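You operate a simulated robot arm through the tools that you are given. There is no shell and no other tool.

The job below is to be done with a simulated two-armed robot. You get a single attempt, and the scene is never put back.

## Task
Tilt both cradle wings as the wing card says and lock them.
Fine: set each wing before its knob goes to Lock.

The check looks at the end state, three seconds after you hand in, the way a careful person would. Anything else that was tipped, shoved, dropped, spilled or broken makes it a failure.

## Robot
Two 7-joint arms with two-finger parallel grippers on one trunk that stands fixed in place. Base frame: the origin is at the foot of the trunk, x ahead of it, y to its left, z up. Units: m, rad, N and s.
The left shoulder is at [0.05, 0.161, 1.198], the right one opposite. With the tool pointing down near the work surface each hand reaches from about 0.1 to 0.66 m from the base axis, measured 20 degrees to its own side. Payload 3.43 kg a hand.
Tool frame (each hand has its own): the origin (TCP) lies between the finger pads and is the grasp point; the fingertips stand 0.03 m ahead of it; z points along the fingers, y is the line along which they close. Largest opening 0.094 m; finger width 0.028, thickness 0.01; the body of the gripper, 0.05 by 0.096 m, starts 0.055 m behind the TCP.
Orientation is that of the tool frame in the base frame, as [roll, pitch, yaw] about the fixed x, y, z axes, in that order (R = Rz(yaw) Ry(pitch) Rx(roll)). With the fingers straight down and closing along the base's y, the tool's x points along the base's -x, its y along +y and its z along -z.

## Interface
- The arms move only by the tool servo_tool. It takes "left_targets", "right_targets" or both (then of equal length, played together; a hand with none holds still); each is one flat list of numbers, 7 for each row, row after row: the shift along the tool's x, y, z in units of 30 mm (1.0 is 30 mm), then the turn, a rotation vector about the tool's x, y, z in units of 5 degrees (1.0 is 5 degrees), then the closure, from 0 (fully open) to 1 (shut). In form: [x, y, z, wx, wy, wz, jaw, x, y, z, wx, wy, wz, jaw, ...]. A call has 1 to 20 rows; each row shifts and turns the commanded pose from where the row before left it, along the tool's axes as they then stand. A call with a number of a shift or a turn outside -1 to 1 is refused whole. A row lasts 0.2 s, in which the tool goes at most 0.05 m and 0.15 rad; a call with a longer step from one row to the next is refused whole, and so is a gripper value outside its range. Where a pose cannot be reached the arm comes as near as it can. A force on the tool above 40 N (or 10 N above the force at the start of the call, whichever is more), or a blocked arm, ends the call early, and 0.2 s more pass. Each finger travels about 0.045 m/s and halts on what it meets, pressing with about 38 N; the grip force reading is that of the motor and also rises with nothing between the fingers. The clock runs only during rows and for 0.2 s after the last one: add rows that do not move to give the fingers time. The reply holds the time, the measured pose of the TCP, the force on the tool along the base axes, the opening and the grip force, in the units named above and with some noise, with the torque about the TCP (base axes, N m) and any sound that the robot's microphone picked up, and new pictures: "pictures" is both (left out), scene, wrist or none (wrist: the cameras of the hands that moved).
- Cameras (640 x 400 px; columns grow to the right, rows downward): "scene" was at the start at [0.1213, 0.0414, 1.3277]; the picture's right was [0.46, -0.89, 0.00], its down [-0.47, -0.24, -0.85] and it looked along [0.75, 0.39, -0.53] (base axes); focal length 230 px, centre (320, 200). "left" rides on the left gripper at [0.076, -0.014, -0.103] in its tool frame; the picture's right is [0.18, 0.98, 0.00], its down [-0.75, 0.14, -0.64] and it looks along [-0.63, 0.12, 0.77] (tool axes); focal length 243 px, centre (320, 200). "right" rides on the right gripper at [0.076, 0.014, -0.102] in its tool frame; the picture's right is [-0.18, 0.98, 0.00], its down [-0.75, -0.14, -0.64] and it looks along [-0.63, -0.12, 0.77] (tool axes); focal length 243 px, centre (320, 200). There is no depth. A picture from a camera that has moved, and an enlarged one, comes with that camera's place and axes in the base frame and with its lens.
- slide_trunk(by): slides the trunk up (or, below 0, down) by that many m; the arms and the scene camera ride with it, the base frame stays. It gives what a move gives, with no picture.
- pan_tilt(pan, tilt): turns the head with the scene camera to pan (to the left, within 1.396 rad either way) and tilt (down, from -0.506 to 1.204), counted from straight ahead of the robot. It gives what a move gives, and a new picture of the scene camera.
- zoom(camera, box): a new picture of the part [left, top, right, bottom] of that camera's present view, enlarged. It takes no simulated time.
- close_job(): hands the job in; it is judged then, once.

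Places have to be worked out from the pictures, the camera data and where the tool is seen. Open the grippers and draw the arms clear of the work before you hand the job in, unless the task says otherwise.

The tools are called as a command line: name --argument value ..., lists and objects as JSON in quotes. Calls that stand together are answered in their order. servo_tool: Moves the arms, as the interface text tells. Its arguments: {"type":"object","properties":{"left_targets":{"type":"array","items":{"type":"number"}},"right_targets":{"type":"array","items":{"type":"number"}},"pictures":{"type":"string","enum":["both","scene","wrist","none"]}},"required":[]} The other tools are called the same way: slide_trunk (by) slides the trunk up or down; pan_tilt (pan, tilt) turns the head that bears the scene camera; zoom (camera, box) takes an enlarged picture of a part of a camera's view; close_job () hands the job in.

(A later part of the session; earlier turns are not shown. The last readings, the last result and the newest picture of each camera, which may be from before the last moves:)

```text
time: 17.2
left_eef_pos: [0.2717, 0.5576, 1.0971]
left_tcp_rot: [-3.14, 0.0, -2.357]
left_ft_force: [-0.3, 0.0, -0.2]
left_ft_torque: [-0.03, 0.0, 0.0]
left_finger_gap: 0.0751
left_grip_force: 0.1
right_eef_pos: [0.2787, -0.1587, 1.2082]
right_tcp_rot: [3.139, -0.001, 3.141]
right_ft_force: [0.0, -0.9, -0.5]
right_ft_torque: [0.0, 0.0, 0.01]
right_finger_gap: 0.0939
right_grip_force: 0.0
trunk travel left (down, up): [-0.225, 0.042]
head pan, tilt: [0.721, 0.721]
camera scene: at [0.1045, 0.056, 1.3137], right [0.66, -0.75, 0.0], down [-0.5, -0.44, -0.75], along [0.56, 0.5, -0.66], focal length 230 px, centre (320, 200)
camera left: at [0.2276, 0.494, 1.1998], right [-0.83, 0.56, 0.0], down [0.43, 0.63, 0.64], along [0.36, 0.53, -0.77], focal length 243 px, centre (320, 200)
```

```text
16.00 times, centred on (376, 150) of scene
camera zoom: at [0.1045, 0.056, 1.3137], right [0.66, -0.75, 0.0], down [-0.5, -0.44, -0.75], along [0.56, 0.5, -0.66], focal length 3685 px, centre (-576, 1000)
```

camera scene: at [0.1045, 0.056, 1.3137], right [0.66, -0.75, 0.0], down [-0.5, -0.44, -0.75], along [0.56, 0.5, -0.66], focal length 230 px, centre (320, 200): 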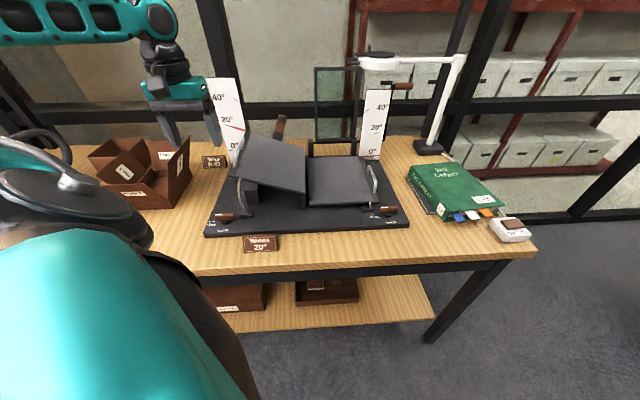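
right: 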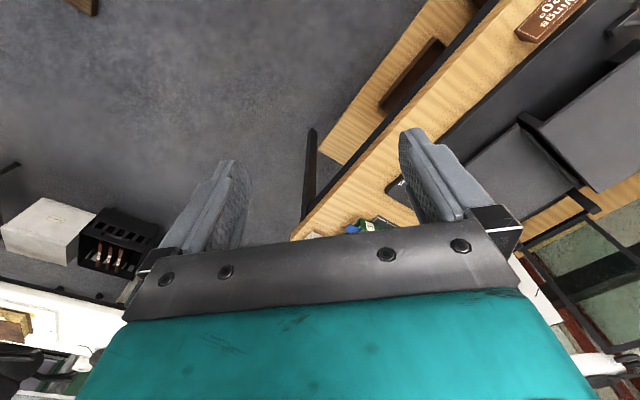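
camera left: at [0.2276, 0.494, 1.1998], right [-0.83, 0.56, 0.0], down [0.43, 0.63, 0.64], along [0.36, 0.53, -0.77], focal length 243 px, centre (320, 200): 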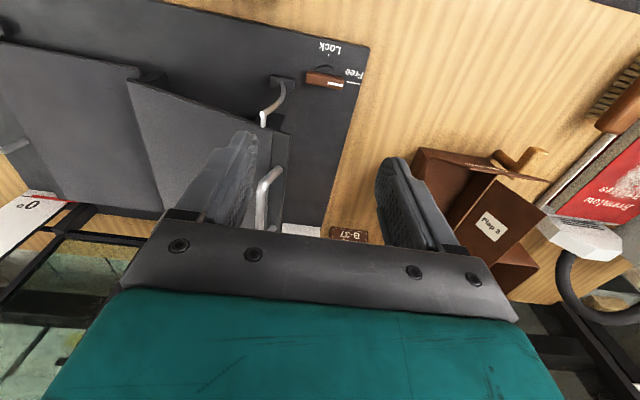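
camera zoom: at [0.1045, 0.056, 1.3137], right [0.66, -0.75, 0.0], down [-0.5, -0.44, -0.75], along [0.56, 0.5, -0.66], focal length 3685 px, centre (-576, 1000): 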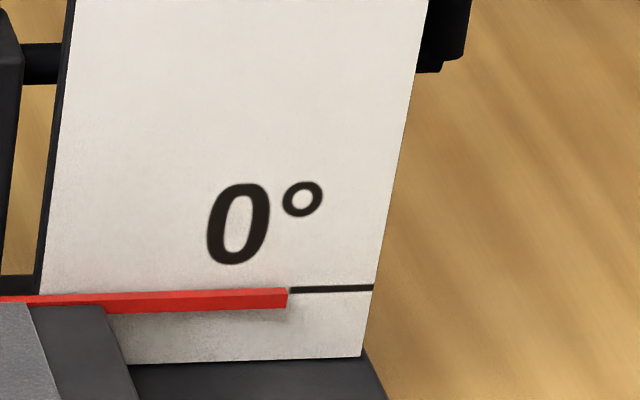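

At 0° on the untouched right wing the tick meets the top of the pointer's face, and here it meets the middle. So the left wing reads about 20.3°, which is good. Now the left knob: I turn the hand 90° so the fingers close across the knob bar.

servo_tool --left_targets '[0, 0, 0, 0, 0, 1, 0.4, 0, 0, 0, 0, 0, 1, 0.4, 0, 0, 0, 0, 0, 1, 0.4, 0, 0, 0, 0, 0, 1, 0.4, 0, 0, 0, 0, 0, 1, 0.4, 0, 0, 0, 0, 0, 1, 0.4, 0, 0, 0, 0, 0, 1, 0.4, 0, 0, 0, 0, 0, 1, 0.4, 0, 0, 0, 0, 0, 1, 0.4, 0, 0, 0, 0, 0, 1, 0.4, 0, 0, 0, 0, 0, 1, 0.4, 0, 0, 0, 0, 0, 1, 0.4, 0, 0, 0, 0, 0, 1, 0.4, 0, 0, 0, 0, 0, 1, 0.4, 0, 0, 0, 0, 0, 1, 0.4, 0, 0, 0, 0, 0, 1, 0.4, 0, 0, 0, 0, 0, 1, 0.4, 0, 0, 0, 0, 0, 1, 0.4]'

```text
time: 21.0
left_eef_pos: [0.2723, 0.557, 1.0968]
left_tcp_rot: [-3.141, 0.0, 2.354]
left_ft_force: [0.8, 0.5, -0.2]
left_ft_torque: [-0.01, 0.0, 0.03]
left_finger_gap: 0.0561
left_grip_force: 0.0
right_eef_pos: [0.2794, -0.1581, 1.2071]
right_tcp_rot: [-3.14, 0.0, 3.14]
right_ft_force: [0.2, -0.7, -0.9]
right_ft_torque: [0.0, 0.01, -0.02]
right_finger_gap: 0.0942
right_grip_force: 0.1
trunk travel left (down, up): [-0.225, 0.042]
head pan, tilt: [0.721, 0.721]
camera scene: at [0.1049, 0.056, 1.3137], right [0.66, -0.75, 0.0], down [-0.5, -0.44, -0.75], along [0.56, 0.5, -0.66], focal length 230 px, centre (320, 200)
camera left: at [0.2092, 0.603, 1.2001], right [0.57, 0.82, 0.0], down [0.63, -0.43, 0.64], along [0.53, -0.36, -0.77], focal length 243 px, centre (320, 200)
```

scene: 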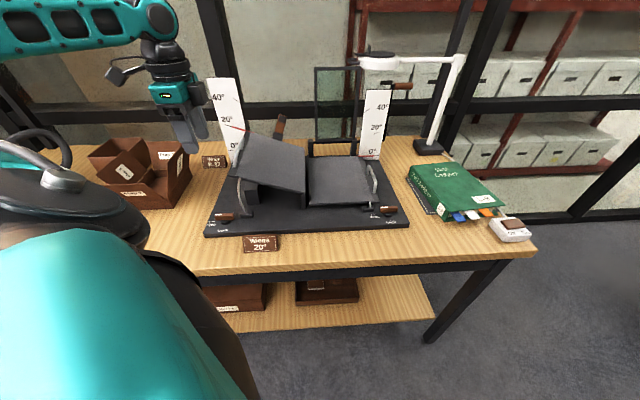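
left: 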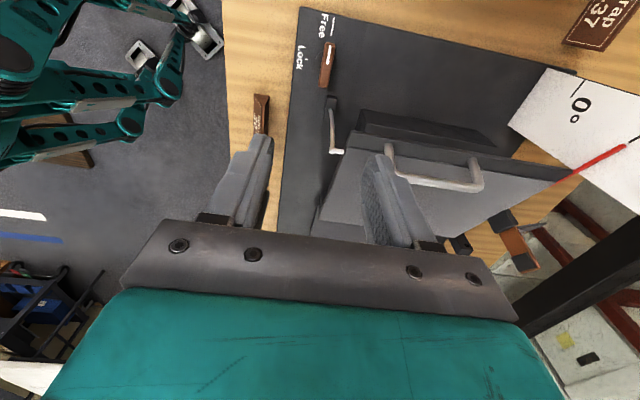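

The wrist camera sees the knob from its left side. I zoom in there to refine its position relative to the TCP.

zoom --camera "left" --box '[280, 0, 400, 120]'

zoom --camera "scene" --box '[205, 190, 265, 240]'

```text
3.33 times, centred on (340, 60) of left
camera zoom: at [0.2092, 0.603, 1.2001], right [0.57, 0.82, 0.0], down [0.63, -0.43, 0.64], along [0.53, -0.36, -0.77], focal length 809 px, centre (253, 667)
```

zoom: 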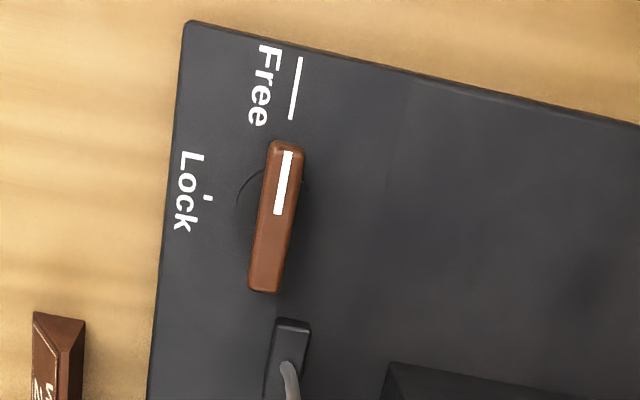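

```text
8.00 times, centred on (235, 215) of scene
camera zoom: at [0.1049, 0.056, 1.3137], right [0.66, -0.75, 0.0], down [-0.5, -0.44, -0.75], along [0.56, 0.5, -0.66], focal length 1842 px, centre (1000, 80)
```

zoom: 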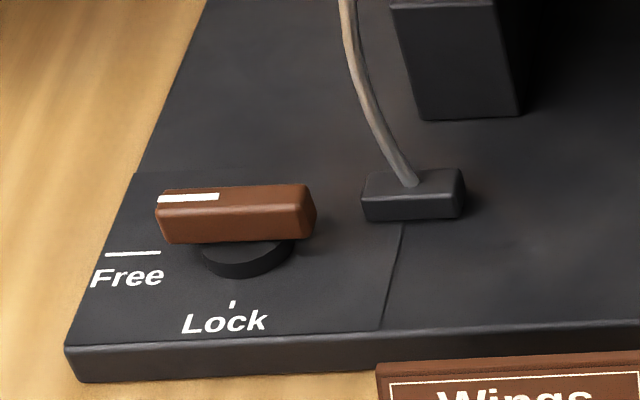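

The two estimates of the knob's position differ by over a centimetre, so I check the camera calibration against the gripper itself, whose position is known.

zoom --camera "scene" --box '[150, 80, 230, 160]'

zoom --camera "left" --box '[180, 100, 460, 280]'

```text
5.00 times, centred on (190, 120) of scene
camera zoom: at [0.1049, 0.056, 1.3137], right [0.66, -0.75, 0.0], down [-0.5, -0.44, -0.75], along [0.56, 0.5, -0.66], focal length 1152 px, centre (970, 600)
```

zoom: 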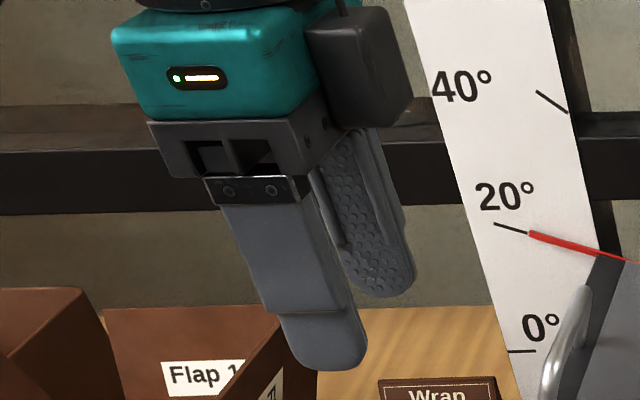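

```text
2.22 times, centred on (320, 190) of left
camera zoom: at [0.2092, 0.603, 1.2001], right [0.57, 0.82, 0.0], down [0.63, -0.43, 0.64], along [0.53, -0.36, -0.77], focal length 539 px, centre (320, 222)
```

zoom: 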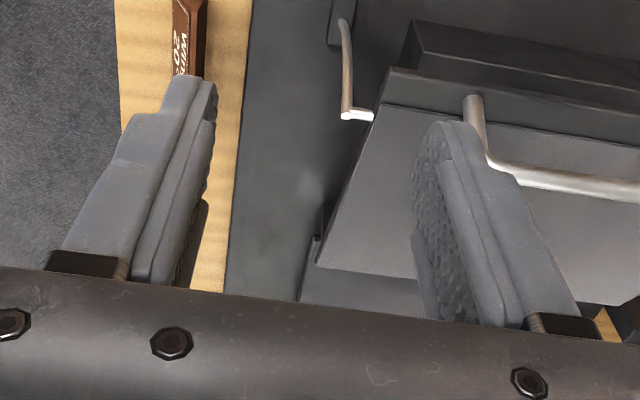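

Calibration checks out, and the near-overhead wrist view is the better one: the knob's centre is ≈ (0.270, 0.571), top z ≈ 0.85. I shift over it, lean the hand 15° away from the raised wing (about the closing axis), and lower to a hover.

servo_tool --left_targets '[0.38, 0.277, 0, 0, 0, 0, 0.4, 0, 0, 0, 0, -1, 0, 0.4, 0, 0, 0, 0, -1, 0, 0.4, 0, 0, 0, 0, -1, 0, 0.4, 0.2544, 0, 0.9495, 0, 0, 0, 0.4, 0.2544, 0, 0.9495, 0, 0, 0, 0.4, 0.2544, 0, 0.9495, 0, 0, 0, 0.4, 0.2544, 0, 0.9495, 0, 0, 0, 0.4, 0.2544, 0, 0.9495, 0, 0, 0, 0.4, 0.2544, 0, 0.9495, 0, 0, 0, 0.4]'

zoom --camera "scene" --box '[185, 130, 285, 240]'

zoom --camera "left" --box '[200, 40, 440, 220]'

```text
time: 23.2
left_eef_pos: [0.2699, 0.5733, 0.919]
left_tcp_rot: [3.14, 0.264, 2.356]
left_ft_force: [0.2, 0.4, 0.0]
left_ft_torque: [-0.02, 0.0, 0.04]
left_finger_gap: 0.0562
left_grip_force: 0.1
right_eef_pos: [0.2798, -0.1588, 1.2086]
right_tcp_rot: [3.141, 0.0, -3.141]
right_ft_force: [0.6, 0.9, 0.8]
right_ft_torque: [0.02, -0.05, -0.02]
right_finger_gap: 0.0938
right_grip_force: 0.0
trunk travel left (down, up): [-0.225, 0.042]
head pan, tilt: [0.721, 0.721]
camera scene: at [0.1051, 0.0563, 1.3137], right [0.66, -0.75, 0.0], down [-0.5, -0.44, -0.75], along [0.56, 0.5, -0.66], focal length 230 px, centre (320, 200)
camera left: at [0.1889, 0.6343, 0.9994], right [0.57, 0.82, -0.05], down [0.5, -0.3, 0.82], along [0.66, -0.49, -0.58], focal length 243 px, centre (320, 200)
```

scene: 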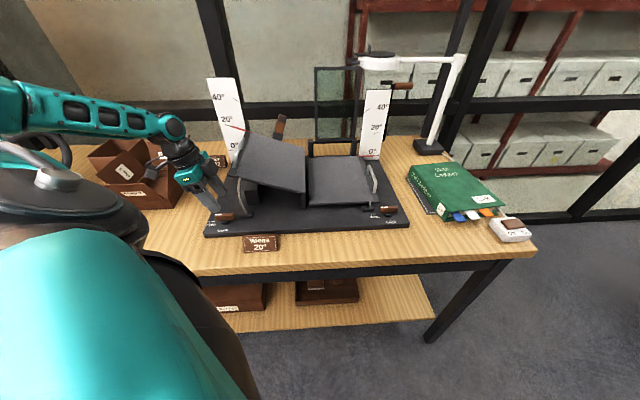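
left: 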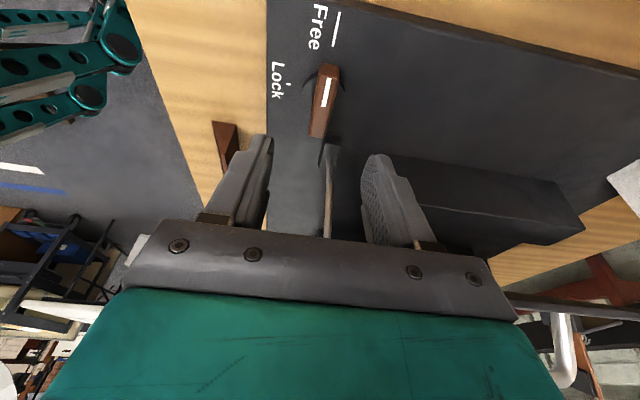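

```text
3.64 times, centred on (235, 185) of scene
camera zoom: at [0.1051, 0.0563, 1.3137], right [0.66, -0.75, 0.0], down [-0.5, -0.44, -0.75], along [0.56, 0.5, -0.66], focal length 838 px, centre (629, 254)
```

zoom: 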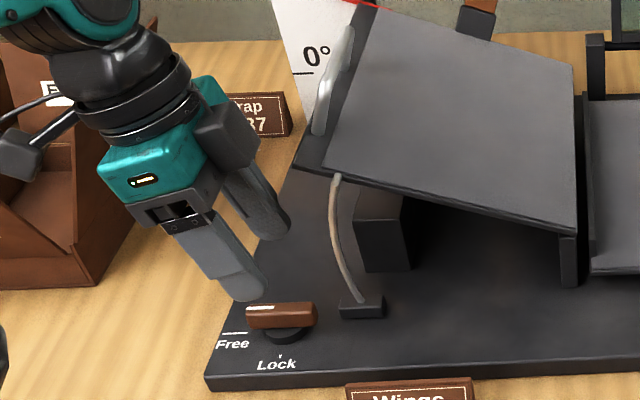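

```text
2.22 times, centred on (320, 130) of left
camera zoom: at [0.1889, 0.6343, 0.9994], right [0.57, 0.82, -0.05], down [0.5, -0.3, 0.82], along [0.66, -0.49, -0.58], focal length 539 px, centre (320, 356)
```

zoom: 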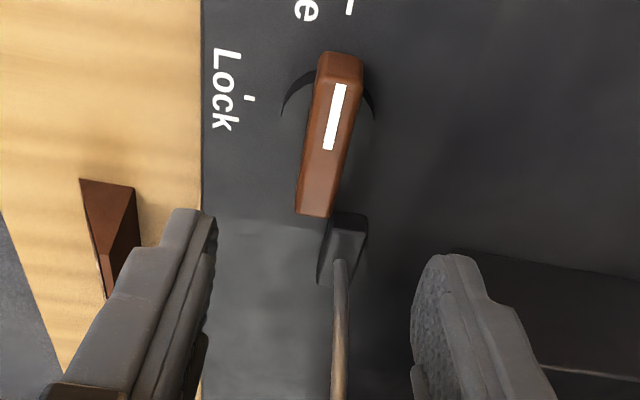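

Combining the two wrist views, the knob axis is ≈ (0.2705, 0.5715) with its top near z ≈ 0.843, so the TCP is over it within about 2 mm. I lower to TCP z ≈ 0.860 with the fingers straddling the bar.

servo_tool --left_targets '[0.17, 0, 0.634, 0, 0, 0, 0.4, 0.17, 0, 0.634, 0, 0, 0, 0.4, 0.17, 0, 0.634, 0, 0, 0, 0.4]'

zoom --camera "scene" --box '[205, 180, 265, 240]'

zoom --camera "left" --box '[200, 40, 440, 240]'

```text
time: 24.0
left_eef_pos: [0.2712, 0.5732, 0.8627]
left_tcp_rot: [-3.141, 0.263, 2.356]
left_ft_force: [-0.7, 0.2, 0.0]
left_ft_torque: [0.01, 0.0, -0.01]
left_finger_gap: 0.0565
left_grip_force: 0.2
right_eef_pos: [0.2801, -0.1571, 1.2084]
right_tcp_rot: [3.139, 0.0, -3.14]
right_ft_force: [-0.2, 0.0, 0.2]
right_ft_torque: [-0.04, 0.0, 0.02]
right_finger_gap: 0.0939
right_grip_force: 0.1
trunk travel left (down, up): [-0.225, 0.042]
head pan, tilt: [0.721, 0.721]
camera scene: at [0.105, 0.0562, 1.3137], right [0.66, -0.75, 0.0], down [-0.5, -0.44, -0.75], along [0.56, 0.5, -0.66], focal length 230 px, centre (320, 200)
camera left: at [0.1905, 0.6343, 0.9412], right [0.57, 0.82, -0.05], down [0.5, -0.3, 0.82], along [0.66, -0.49, -0.58], focal length 243 px, centre (320, 200)
```

scene: 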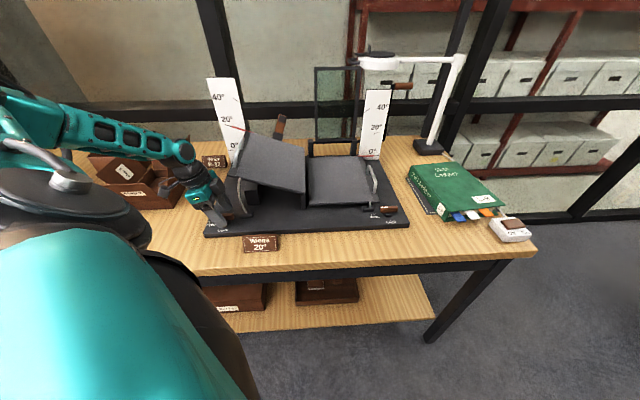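
left: 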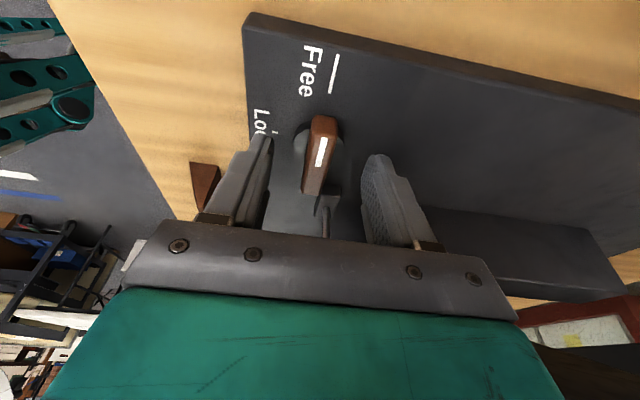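

```text
6.67 times, centred on (235, 210) of scene
camera zoom: at [0.105, 0.0562, 1.3137], right [0.66, -0.75, 0.0], down [-0.5, -0.44, -0.75], along [0.56, 0.5, -0.66], focal length 1535 px, centre (887, 133)
```

zoom: 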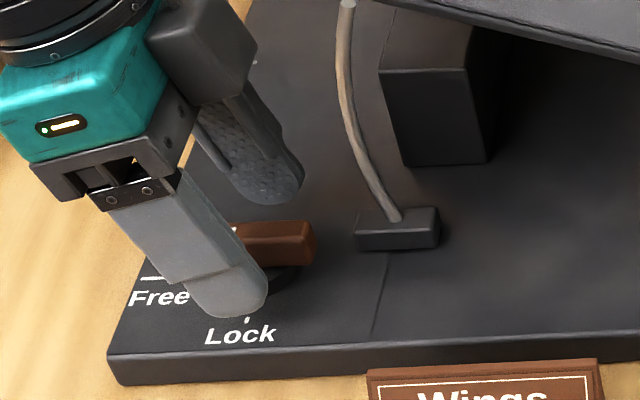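

```text
2.00 times, centred on (320, 140) of left
camera zoom: at [0.1905, 0.6343, 0.9412], right [0.57, 0.82, -0.05], down [0.5, -0.3, 0.82], along [0.66, -0.49, -0.58], focal length 485 px, centre (320, 320)
```

zoom: 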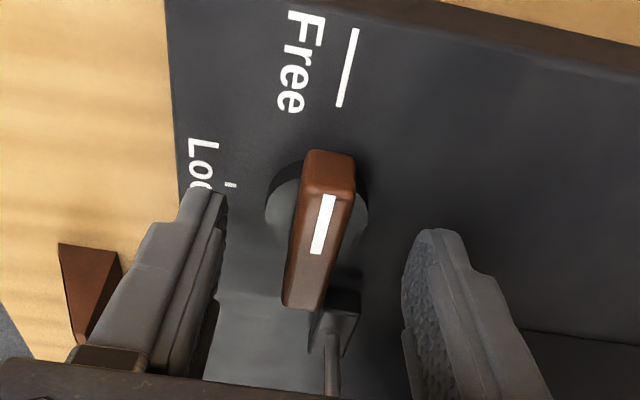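

The fingers straddle the bar well and the TCP is within 2 mm of the knob axis. I go 4 mm lower and close on the bar.

servo_tool --left_targets '[0.0345, 0, 0.129, 0, 0, 0, 0.4, 0, 0, 0, 0, 0, 0, 0.6, 0, 0, 0, 0, 0, 0, 0.8, 0, 0, 0, 0, 0, 0, 1, 0, 0, 0, 0, 0, 0, 1, 0, 0, 0, 0, 0, 0, 1]'

zoom --camera "left" --box '[200, 40, 440, 240]'

```text
time: 25.4
left_eef_pos: [0.2689, 0.572, 0.8582]
left_tcp_rot: [-3.139, 0.262, 2.358]
left_ft_force: [-10.6, -9.8, -2.1]
left_ft_torque: [-0.23, 0.44, -0.02]
left_finger_gap: 0.0311
left_grip_force: 45.0
right_eef_pos: [0.2782, -0.1584, 1.2087]
right_tcp_rot: [3.141, -0.001, 3.141]
right_ft_force: [-0.4, 0.9, -0.6]
right_ft_torque: [-0.01, 0.0, 0.01]
right_finger_gap: 0.0935
right_grip_force: 0.0
trunk travel left (down, up): [-0.225, 0.042]
head pan, tilt: [0.721, 0.721]
camera scene: at [0.1041, 0.0553, 1.3138], right [0.66, -0.75, 0.0], down [-0.5, -0.44, -0.75], along [0.56, 0.5, -0.66], focal length 230 px, centre (320, 200)
camera left: at [0.1892, 0.6334, 0.9377], right [0.57, 0.82, -0.05], down [0.5, -0.3, 0.81], along [0.65, -0.49, -0.58], focal length 243 px, centre (320, 200)
```

scene: 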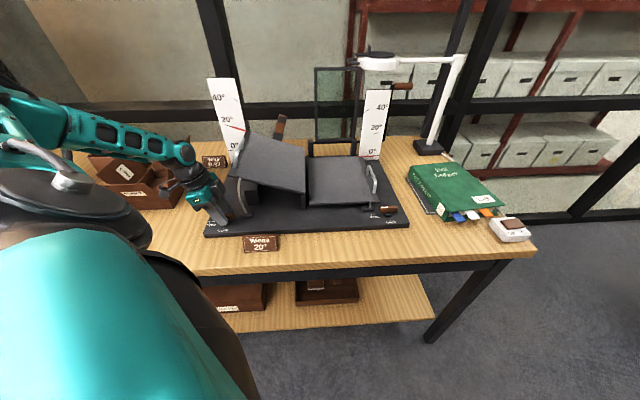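
left: 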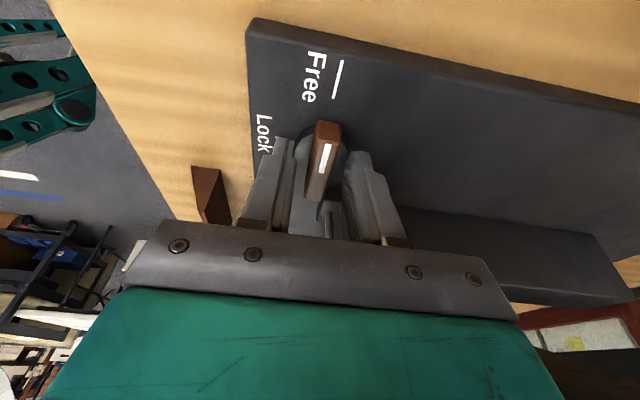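

```text
2.00 times, centred on (320, 140) of left
camera zoom: at [0.1892, 0.6334, 0.9377], right [0.57, 0.82, -0.05], down [0.5, -0.3, 0.81], along [0.65, -0.49, -0.58], focal length 485 px, centre (320, 320)
```

zoom: 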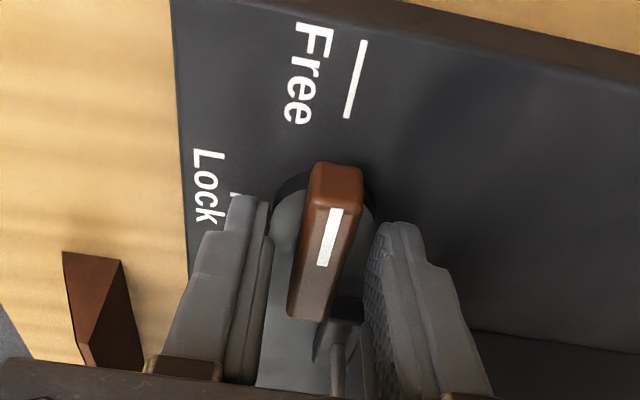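

The gap stopped at 31 mm: the tips are gripping the round base disc under the bar. I reopen, rise about 8 mm so the tips are above the disc, and close on the bar alone.

servo_tool --left_targets '[0, 0, 0, 0, 0, 0, 0.5, 0, 0, 0, 0, 0, 0, 0.5, -0.07, 0, -0.262, 0, 0, 0, 0.5, 0, 0, 0, 0, 0, 0, 0.7, 0, 0, 0, 0, 0, 0, 0.85, 0, 0, 0, 0, 0, 0, 1, 0, 0, 0, 0, 0, 0, 1, 0, 0, 0, 0, 0, 0, 1]'

zoom --camera "left" --box '[200, 40, 440, 240]'

```text
time: 27.2
left_eef_pos: [0.2701, 0.5722, 0.867]
left_tcp_rot: [-3.138, 0.263, 2.357]
left_ft_force: [-8.1, -8.2, 0.9]
left_ft_torque: [-0.15, 0.25, -0.06]
left_finger_gap: 0.0139
left_grip_force: 45.0
right_eef_pos: [0.2796, -0.1585, 1.2094]
right_tcp_rot: [3.141, 0.0, -3.141]
right_ft_force: [-0.5, -1.2, 0.8]
right_ft_torque: [0.01, 0.02, 0.02]
right_finger_gap: 0.0941
right_grip_force: 0.1
trunk travel left (down, up): [-0.225, 0.042]
head pan, tilt: [0.721, 0.721]
camera scene: at [0.1041, 0.0553, 1.3138], right [0.66, -0.75, 0.0], down [-0.5, -0.44, -0.75], along [0.56, 0.5, -0.66], focal length 230 px, centre (320, 200)
camera left: at [0.1891, 0.6333, 0.946], right [0.57, 0.82, -0.05], down [0.5, -0.3, 0.81], along [0.65, -0.49, -0.58], focal length 243 px, centre (320, 200)
```

scene: 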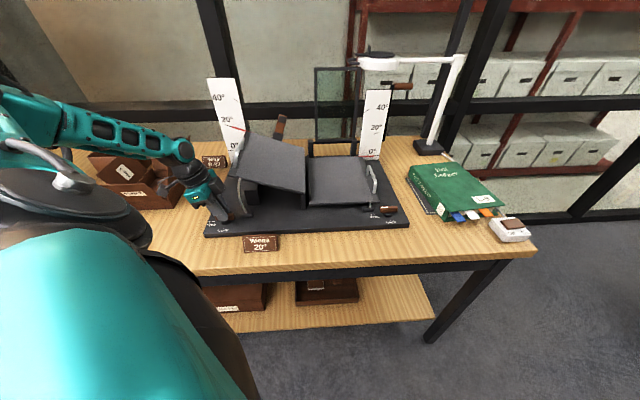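
left: 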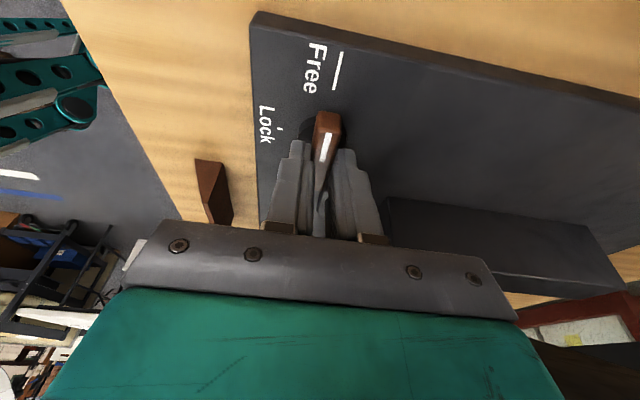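

```text
2.00 times, centred on (320, 140) of left
camera zoom: at [0.1891, 0.6333, 0.946], right [0.57, 0.82, -0.05], down [0.5, -0.3, 0.81], along [0.65, -0.49, -0.58], focal length 485 px, centre (320, 320)
```

zoom: 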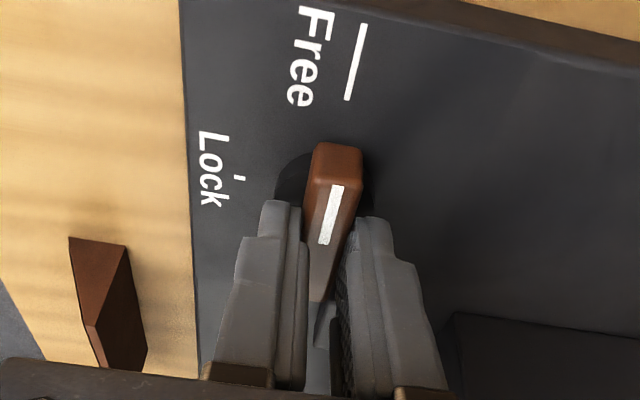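

Now the gap is 13.9 mm, which is the bar's width. I start turning about the vertical (counter-clockwise seen from above), first 20°, and watch the forces.

servo_tool --left_targets '[0, -0.05, 0, -0.2588, 0, -0.9659, 1, 0, 0, 0, -0.2588, 0, -0.9659, 1, 0, 0, 0, -0.2588, 0, -0.9659, 1, 0, 0, 0, -0.2588, 0, -0.9659, 1]'

zoom --camera "left" --box '[200, 40, 440, 240]'

```text
time: 28.2
left_eef_pos: [0.2687, 0.5712, 0.8659]
left_tcp_rot: [-3.141, 0.261, 2.708]
left_ft_force: [-11.1, -7.2, -0.7]
left_ft_torque: [-0.4, -0.39, -0.04]
left_finger_gap: 0.0138
left_grip_force: 45.1
right_eef_pos: [0.2783, -0.1587, 1.2086]
right_tcp_rot: [3.141, 0.001, 3.14]
right_ft_force: [-0.6, 0.5, -0.4]
right_ft_torque: [0.02, -0.01, -0.01]
right_finger_gap: 0.094
right_grip_force: 0.1
trunk travel left (down, up): [-0.225, 0.042]
head pan, tilt: [0.721, 0.721]
camera scene: at [0.1038, 0.0555, 1.3138], right [0.66, -0.75, 0.0], down [-0.49, -0.44, -0.75], along [0.56, 0.5, -0.66], focal length 230 px, centre (320, 200)
camera left: at [0.1722, 0.6007, 0.946], right [0.25, 0.97, -0.05], down [0.57, -0.11, 0.82], along [0.78, -0.23, -0.58], focal length 243 px, centre (320, 200)
```

scene: 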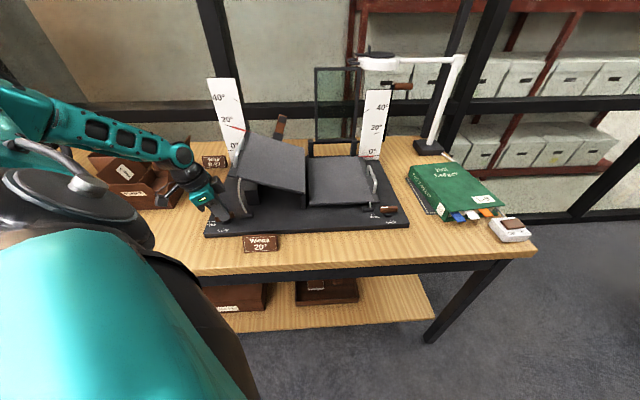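
left: 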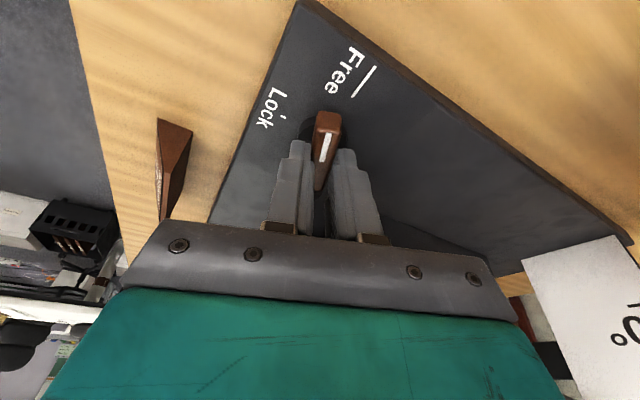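

```text
2.00 times, centred on (320, 140) of left
camera zoom: at [0.1722, 0.6007, 0.946], right [0.25, 0.97, -0.05], down [0.57, -0.11, 0.82], along [0.78, -0.23, -0.58], focal length 485 px, centre (320, 320)
```

zoom: 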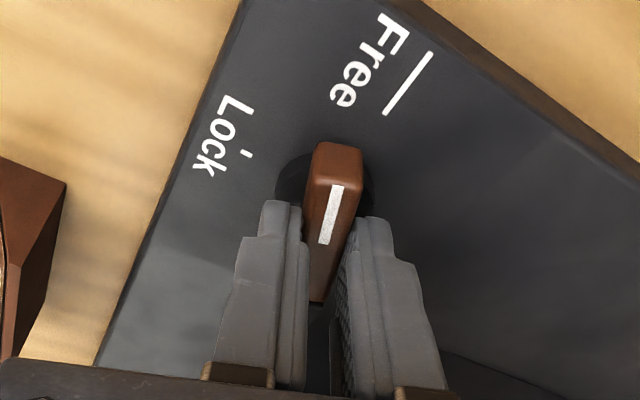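

The knob turns along easily (20° done). A residual 13 N sideways tells me the TCP is about 2 mm off the knob axis, so I correct for that and carry on turning.

servo_tool --left_targets '[0.045, -0.058, -0.012, -0.2588, 0, -0.9659, 1, 0, 0, 0, -0.2588, 0, -0.9659, 1, 0, 0, 0, -0.2588, 0, -0.9659, 1, 0, 0, 0, -0.2588, 0, -0.9659, 1, 0, 0, 0, -0.2588, 0, -0.9659, 1, 0, 0, 0, -0.2588, 0, -0.9659, 1, 0, 0, 0, -0.2588, 0, -0.9659, 1]' --pictures "wrist"

```text
time: 29.8
left_eef_pos: [0.2688, 0.5677, 0.8667]
left_tcp_rot: [-3.139, 0.264, -2.965]
left_ft_force: [-4.1, -12.4, -5.0]
left_ft_torque: [0.1, -1.08, -0.04]
left_finger_gap: 0.0138
left_grip_force: 45.0
right_eef_pos: [0.279, -0.1592, 1.2081]
right_tcp_rot: [-3.141, 0.0, -3.141]
right_ft_force: [-0.5, 0.1, 0.1]
right_ft_torque: [-0.04, -0.01, -0.02]
right_finger_gap: 0.094
right_grip_force: 0.1
trunk travel left (down, up): [-0.225, 0.042]
head pan, tilt: [0.721, 0.721]
camera left: at [0.1724, 0.5378, 0.9459], right [-0.35, 0.94, -0.05], down [0.53, 0.24, 0.82], along [0.78, 0.26, -0.58], focal length 243 px, centre (320, 200)
```

left: 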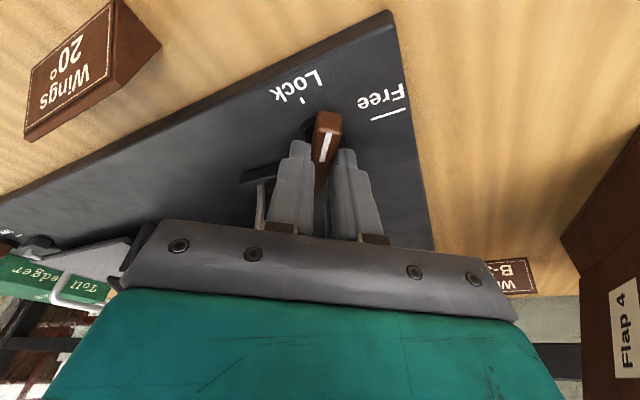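

55° done. I make another small centring correction and turn the remaining 35°.

servo_tool --left_targets '[0.01, -0.066, 0, -0.2588, 0, -0.9659, 1, 0, 0, 0, -0.2588, 0, -0.9659, 1, 0, 0, 0, -0.2588, 0, -0.9659, 1, 0, 0, 0, -0.2588, 0, -0.9659, 1, 0, 0, 0, -0.2588, 0, -0.9659, 1, 0, 0, 0, -0.2588, 0, -0.9659, 1, 0, 0, 0, -0.2588, 0, -0.9659, 1]'

zoom --camera "left" --box '[200, 40, 440, 240]'

```text
time: 31.4
left_eef_pos: [0.2706, 0.5661, 0.8667]
left_tcp_rot: [-3.138, 0.261, -2.355]
left_ft_force: [6.0, -13.3, -3.1]
left_ft_torque: [0.21, -0.63, -0.1]
left_finger_gap: 0.0137
left_grip_force: 45.3
right_eef_pos: [0.2795, -0.1589, 1.208]
right_tcp_rot: [3.14, 0.0, 3.141]
right_ft_force: [-0.9, -0.4, 0.6]
right_ft_torque: [-0.01, 0.02, 0.02]
right_finger_gap: 0.094
right_grip_force: 0.1
trunk travel left (down, up): [-0.225, 0.042]
head pan, tilt: [0.721, 0.721]
camera scene: at [0.1055, 0.0551, 1.3137], right [0.66, -0.75, 0.0], down [-0.5, -0.43, -0.75], along [0.56, 0.5, -0.66], focal length 230 px, centre (320, 200)
camera left: at [0.2088, 0.4865, 0.9461], right [-0.82, 0.57, -0.05], down [0.29, 0.5, 0.81], along [0.49, 0.65, -0.58], focal length 243 px, centre (320, 200)
```

scene: 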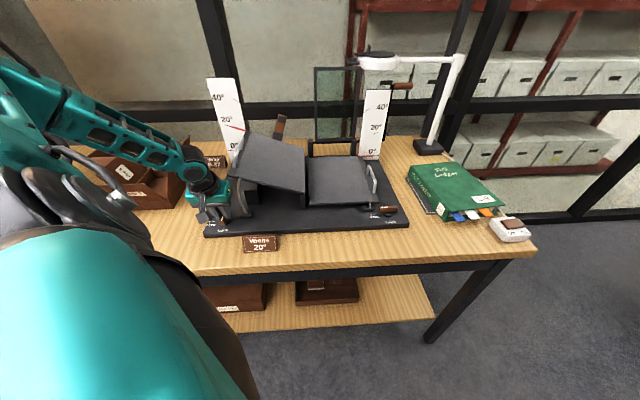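
left: 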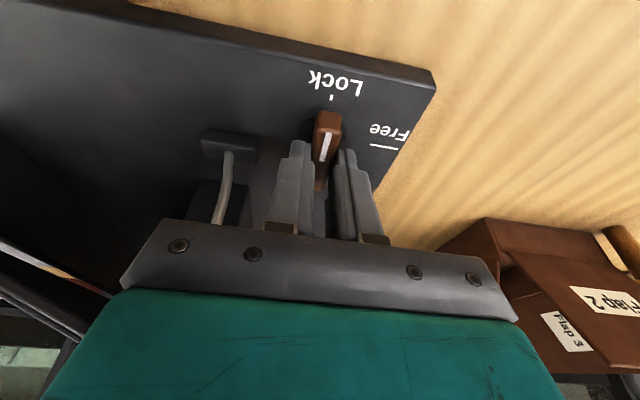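

```text
2.00 times, centred on (320, 140) of left
camera zoom: at [0.2088, 0.4865, 0.9461], right [-0.82, 0.57, -0.05], down [0.29, 0.5, 0.81], along [0.49, 0.65, -0.58], focal length 485 px, centre (320, 320)
```

zoom: 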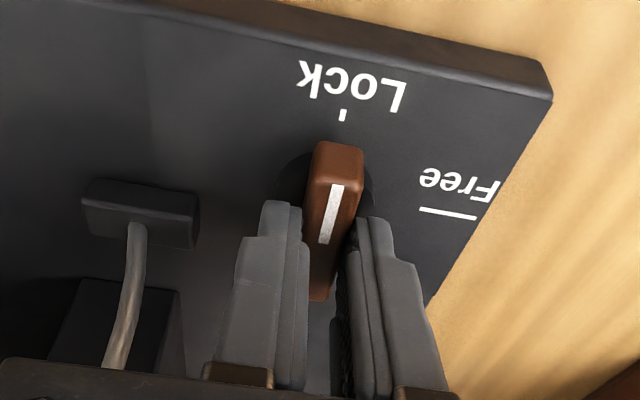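

The knob's white mark now points at the Lock tick (90.0° turned). I open, rise straight up, and check the knob and pointer.

servo_tool --left_targets '[0, 0, 0, 0, 0, 0, 0.8, 0, 0, 0, 0, 0, 0, 0.6, 0, 0, 0, 0, 0, 0, 0.5, -0.2, 0, -0.746, 0, 0, 0, 0.5, -0.25, 0, -0.933, 0, 0, 0, 0.5, -0.25, 0, -0.933, 0, 0, 0, 0.5, -0.25, 0, -0.933, 0, 0, 0, 0.5, -0.25, 0, -0.933, 0, 0, 0, 0.5, -0.25, 0, -0.933, 0, 0, 0, 0.5, -0.25, 0, -0.933, 0, 0, 0, 0.5, 0, 0, 0, 0, 1, 0, 0.5, 0, 0, 0, 0, 1, 0, 0.5, 0, 0, 0, 0, 1, 0, 0.5]'

zoom --camera "scene" --box '[224, 115, 256, 135]'

zoom --camera "scene" --box '[205, 190, 265, 240]'

zoom --camera "left" --box '[260, 0, 400, 120]'

```text
time: 34.2
left_eef_pos: [0.2688, 0.5689, 1.0621]
left_tcp_rot: [-3.138, -0.003, -2.357]
left_ft_force: [0.6, 0.2, 0.8]
left_ft_torque: [0.03, 0.02, 0.0]
left_finger_gap: 0.0472
left_grip_force: 0.0
right_eef_pos: [0.2786, -0.1578, 1.2097]
right_tcp_rot: [3.141, 0.0, 3.141]
right_ft_force: [1.0, 0.2, 0.0]
right_ft_torque: [0.01, 0.01, 0.01]
right_finger_gap: 0.0943
right_grip_force: 0.0
trunk travel left (down, up): [-0.225, 0.042]
head pan, tilt: [0.721, 0.721]
camera scene: at [0.105, 0.0563, 1.3137], right [0.66, -0.75, 0.0], down [-0.5, -0.44, -0.75], along [0.56, 0.5, -0.66], focal length 230 px, centre (320, 200)
camera left: at [0.2253, 0.5057, 1.1656], right [-0.83, 0.56, 0.0], down [0.43, 0.63, 0.64], along [0.36, 0.53, -0.77], focal length 243 px, centre (320, 200)
```

scene: 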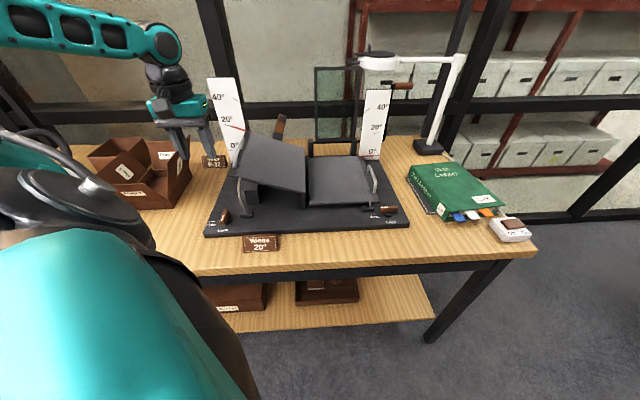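
left: 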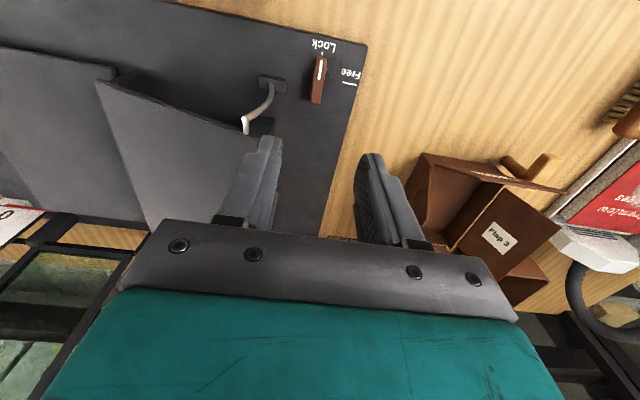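

```text
16.00 times, centred on (240, 125) of scene
camera zoom: at [0.105, 0.0563, 1.3137], right [0.66, -0.75, 0.0], down [-0.5, -0.44, -0.75], along [0.56, 0.5, -0.66], focal length 3685 px, centre (1600, 1400)
```

zoom: 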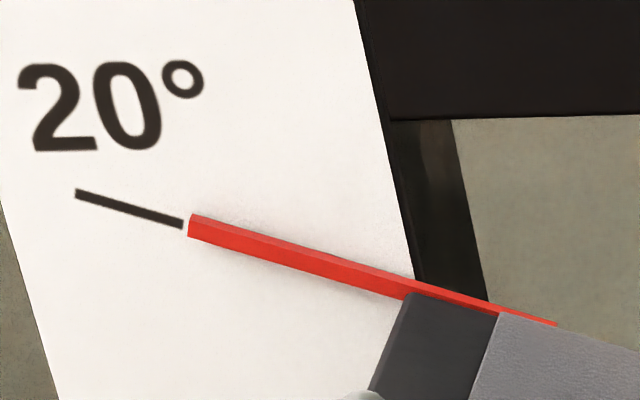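

```text
8.00 times, centred on (235, 215) of scene
camera zoom: at [0.105, 0.0563, 1.3137], right [0.66, -0.75, 0.0], down [-0.5, -0.44, -0.75], along [0.56, 0.5, -0.66], focal length 1842 px, centre (1000, 80)
```

zoom: 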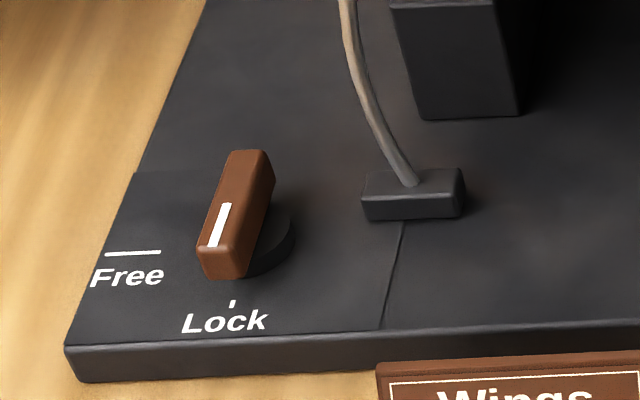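

```text
3.33 times, centred on (330, 60) of left
camera zoom: at [0.2253, 0.5057, 1.1656], right [-0.83, 0.56, 0.0], down [0.43, 0.63, 0.64], along [0.36, 0.53, -0.77], focal length 809 px, centre (287, 667)
```

zoom: 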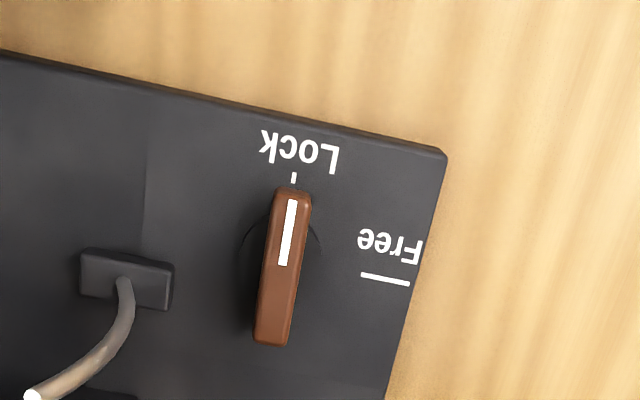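

The left wing is locked with its pointer still on 20°. For the right wing I use the left arm too, since it is nearer. I rise and move across in front of the wings toward the right handle.

servo_tool --left_targets '[0, 0, -0.9, 0, 0, 0, 0.3, 0, 0, -0.9, 0, 0, 0, 0, 0, -0.957, 0, 0, 0, 0, 0, 0, -0.957, 0, 0, 0, 0, 0, 0, -0.957, 0, 0, 0, 0, 0, 0, -0.957, 0, 0, 0, 0, 0, 0, -0.957, 0, 0, 0, 0, 0, 0, -0.957, 0, 0, 0, 0, 0, 0, -0.957, 0, 0, 0, 0, 0, 0, -0.957, 0, 0, 0, 0, 0, 0, -0.957, 0, 0, 0, 0, 0, 0, -0.957, 0, 0, 0, 0, 0, 0, -0.957, 0, 0, 0, 0, 0, 0, -0.957, 0, 0, 0, 0, 0, 0, -0.957, 0, 0, 0, 0, 0, 0, -0.957, 0, 0, 0, 0, 0]'

```text
time: 37.6
left_eef_pos: [0.5536, 0.2838, 1.1174]
left_tcp_rot: [-3.138, -0.003, -2.355]
left_ft_force: [0.2, -0.5, -0.3]
left_ft_torque: [0.02, -0.02, -0.03]
left_finger_gap: 0.094
left_grip_force: 0.1
right_eef_pos: [0.2803, -0.1582, 1.2084]
right_tcp_rot: [3.142, 0.001, 3.141]
right_ft_force: [0.6, -0.3, 0.9]
right_ft_torque: [-0.03, -0.01, 0.01]
right_finger_gap: 0.094
right_grip_force: 0.0
trunk travel left (down, up): [-0.225, 0.042]
head pan, tilt: [0.721, 0.721]
camera scene: at [0.1055, 0.0563, 1.3136], right [0.66, -0.75, 0.0], down [-0.5, -0.44, -0.75], along [0.56, 0.5, -0.66], focal length 230 px, centre (320, 200)
camera left: at [0.509, 0.2212, 1.2205], right [-0.83, 0.56, 0.0], down [0.43, 0.63, 0.64], along [0.36, 0.53, -0.77], focal length 243 px, centre (320, 200)
```

scene: 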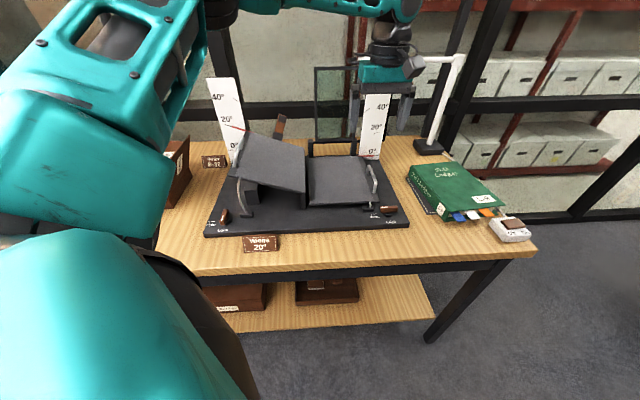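
left: 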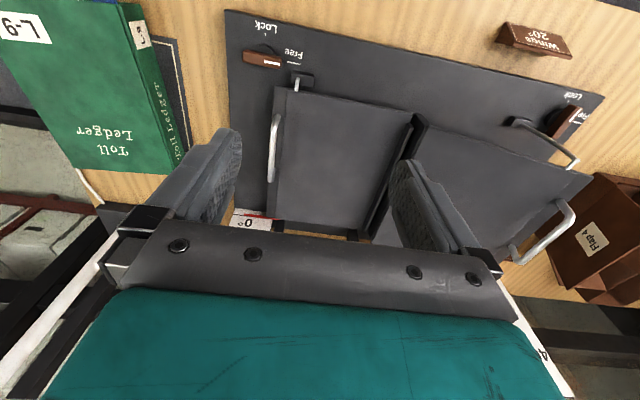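

Now the right handle and knob are both in the wrist view. I zoom to measure them.

zoom --camera "left" --box '[200, 10, 400, 220]'

zoom --camera "scene" --box '[340, 150, 410, 230]'

```text
1.90 times, centred on (300, 115) of left
camera zoom: at [0.509, 0.2212, 1.2205], right [-0.83, 0.56, 0.0], down [0.43, 0.63, 0.64], along [0.36, 0.53, -0.77], focal length 462 px, centre (358, 362)
```

zoom: 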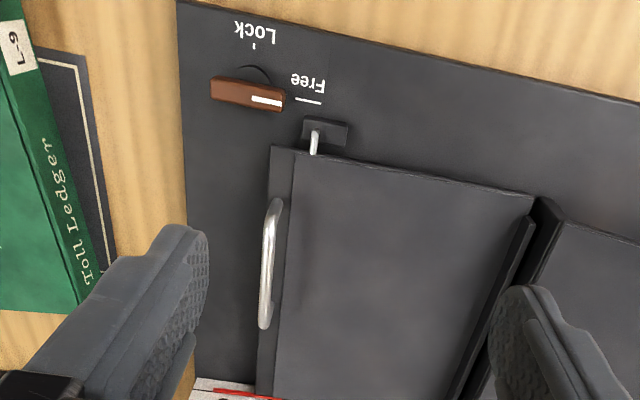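

```text
5.00 times, centred on (375, 190) of scene
camera zoom: at [0.1055, 0.0563, 1.3136], right [0.66, -0.75, 0.0], down [-0.5, -0.44, -0.75], along [0.56, 0.5, -0.66], focal length 1152 px, centre (45, 250)
```

zoom: 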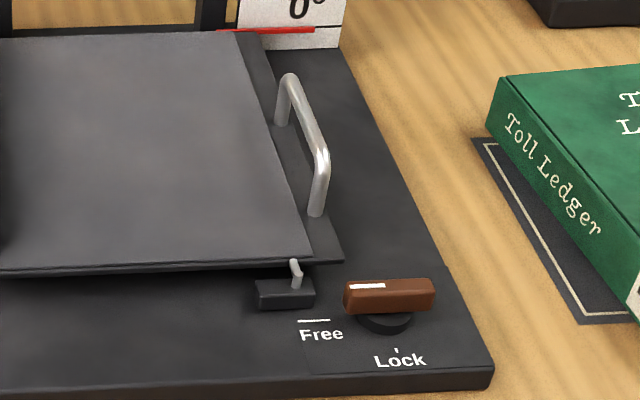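

I put the right handle bar's middle near (0.66, 0.325) with z ≈ 0.91. It's close to the arm's reach limit, so I lean the hand 20° back toward the robot, then move over the nearer part of the handle.

servo_tool --left_targets '[0, 0, 0, 0, -1, 0, 0, 0, 0, 0, 0, -1, 0, 0, 0, 0, 0, 0, -1, 0, 0, 0, 0, 0, 0, -1, 0, 0, -0.86, -0.52, 0.313, 0, 0, 0, 0, -0.86, -0.52, 0.313, 0, 0, 0, 0, -0.86, -0.52, 0.313, 0, 0, 0, 0, 0.302, 0, 0.83, 0, 0, 0, 0, 0.302, 0, 0.83, 0, 0, 0, 0]'

zoom --camera "left" --box '[200, 10, 400, 220]'

```text
time: 39.6
left_eef_pos: [0.6129, 0.3208, 1.0648]
left_tcp_rot: [-3.139, 0.349, -2.354]
left_ft_force: [-0.2, -0.6, 1.1]
left_ft_torque: [-0.02, 0.02, 0.0]
left_finger_gap: 0.0941
left_grip_force: 0.2
left hand out of reach, approached as far as the arm can: row 7, 9
right_eef_pos: [0.2787, -0.1578, 1.2085]
right_tcp_rot: [-3.141, 0.0, -3.141]
right_ft_force: [1.1, -0.6, 0.6]
right_ft_torque: [0.01, 0.0, 0.03]
right_finger_gap: 0.094
right_grip_force: 0.0
trunk travel left (down, up): [-0.225, 0.042]
head pan, tilt: [0.721, 0.721]
camera scene: at [0.105, 0.0561, 1.3137], right [0.66, -0.75, 0.0], down [-0.5, -0.44, -0.75], along [0.56, 0.5, -0.66], focal length 230 px, centre (320, 200)
camera left: at [0.5486, 0.2366, 1.1351], right [-0.82, 0.57, -0.07], down [0.24, 0.45, 0.86], along [0.52, 0.69, -0.51], focal length 243 px, centre (320, 200)
```

scene: 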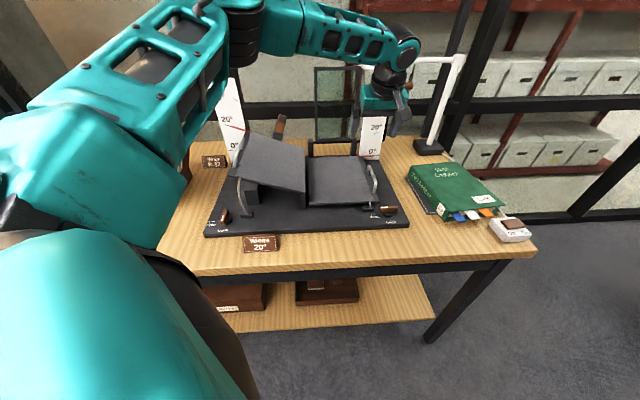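
left: 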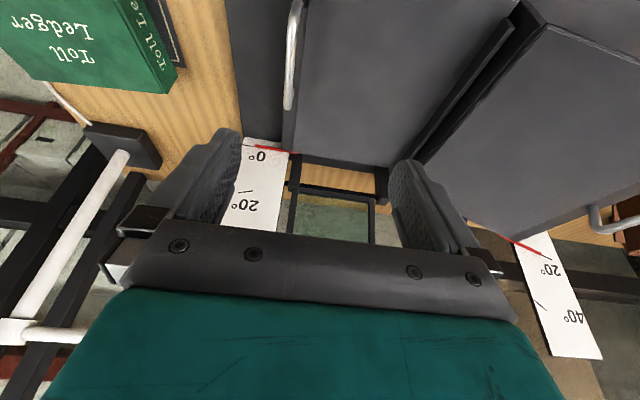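

```text
1.90 times, centred on (300, 115) of left
camera zoom: at [0.5486, 0.2366, 1.1351], right [-0.82, 0.57, -0.07], down [0.24, 0.45, 0.86], along [0.52, 0.69, -0.51], focal length 462 px, centre (358, 362)
```

zoom: 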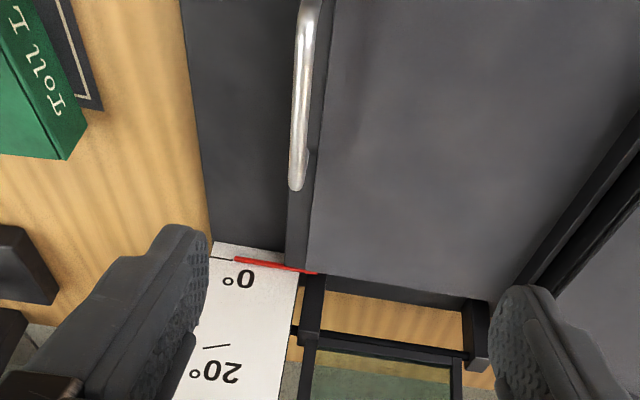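

Rows 7 and 9 were out of reach: the arm is stretched at this shoulder height. Lowering the trunk 0.1 m brings the shoulders nearer wrist level. The hand then comes down to TCP z ≈ 0.965, still above the handle bar, and the arm links stay well above the cradle.

slide_trunk --by -0.1

zoom --camera "scene" --box '[0, 0, 640, 400]'

zoom --camera "left" --box '[0, 0, 640, 400]'

```text
time: 40.9
left_eef_pos: [0.6129, 0.3216, 0.966]
left_tcp_rot: [-3.139, 0.348, -2.354]
left_ft_force: [-0.1, 0.4, 0.6]
left_ft_torque: [0.01, 0.02, 0.0]
left_finger_gap: 0.0943
left_grip_force: 0.1
right_eef_pos: [0.2791, -0.159, 1.1083]
right_tcp_rot: [-3.141, 0.0, 3.141]
right_ft_force: [-0.7, -0.2, 0.2]
right_ft_torque: [0.02, 0.03, -0.01]
right_finger_gap: 0.094
right_grip_force: 0.1
trunk travel left (down, up): [-0.125, 0.142]
head pan, tilt: [0.721, 0.721]
```

```text
1.00 times, centred on (320, 200) of scene (not enlarged: the box is as wide or as high as the picture)
camera zoom: at [0.1047, 0.056, 1.2138], right [0.66, -0.75, 0.0], down [-0.5, -0.44, -0.75], along [0.56, 0.5, -0.66], focal length 230 px, centre (320, 200)
```

zoom: 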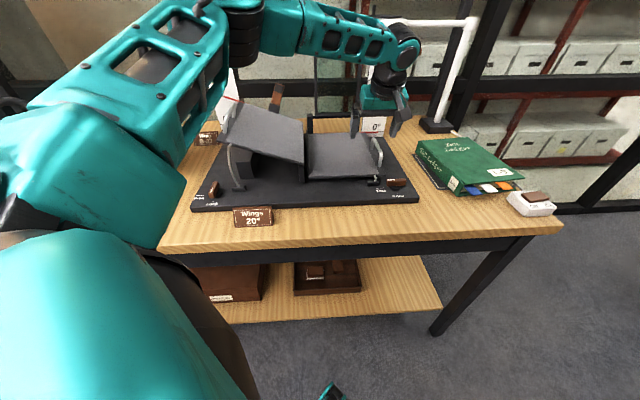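

```text
1.00 times, centred on (320, 200) of left (not enlarged: the box is as wide or as high as the picture)
camera zoom: at [0.5483, 0.2364, 1.0356], right [-0.82, 0.57, -0.07], down [0.24, 0.45, 0.86], along [0.52, 0.69, -0.51], focal length 243 px, centre (320, 200)
```

zoom: 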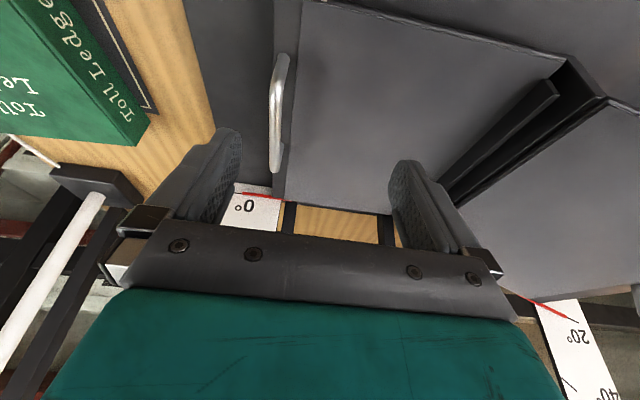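

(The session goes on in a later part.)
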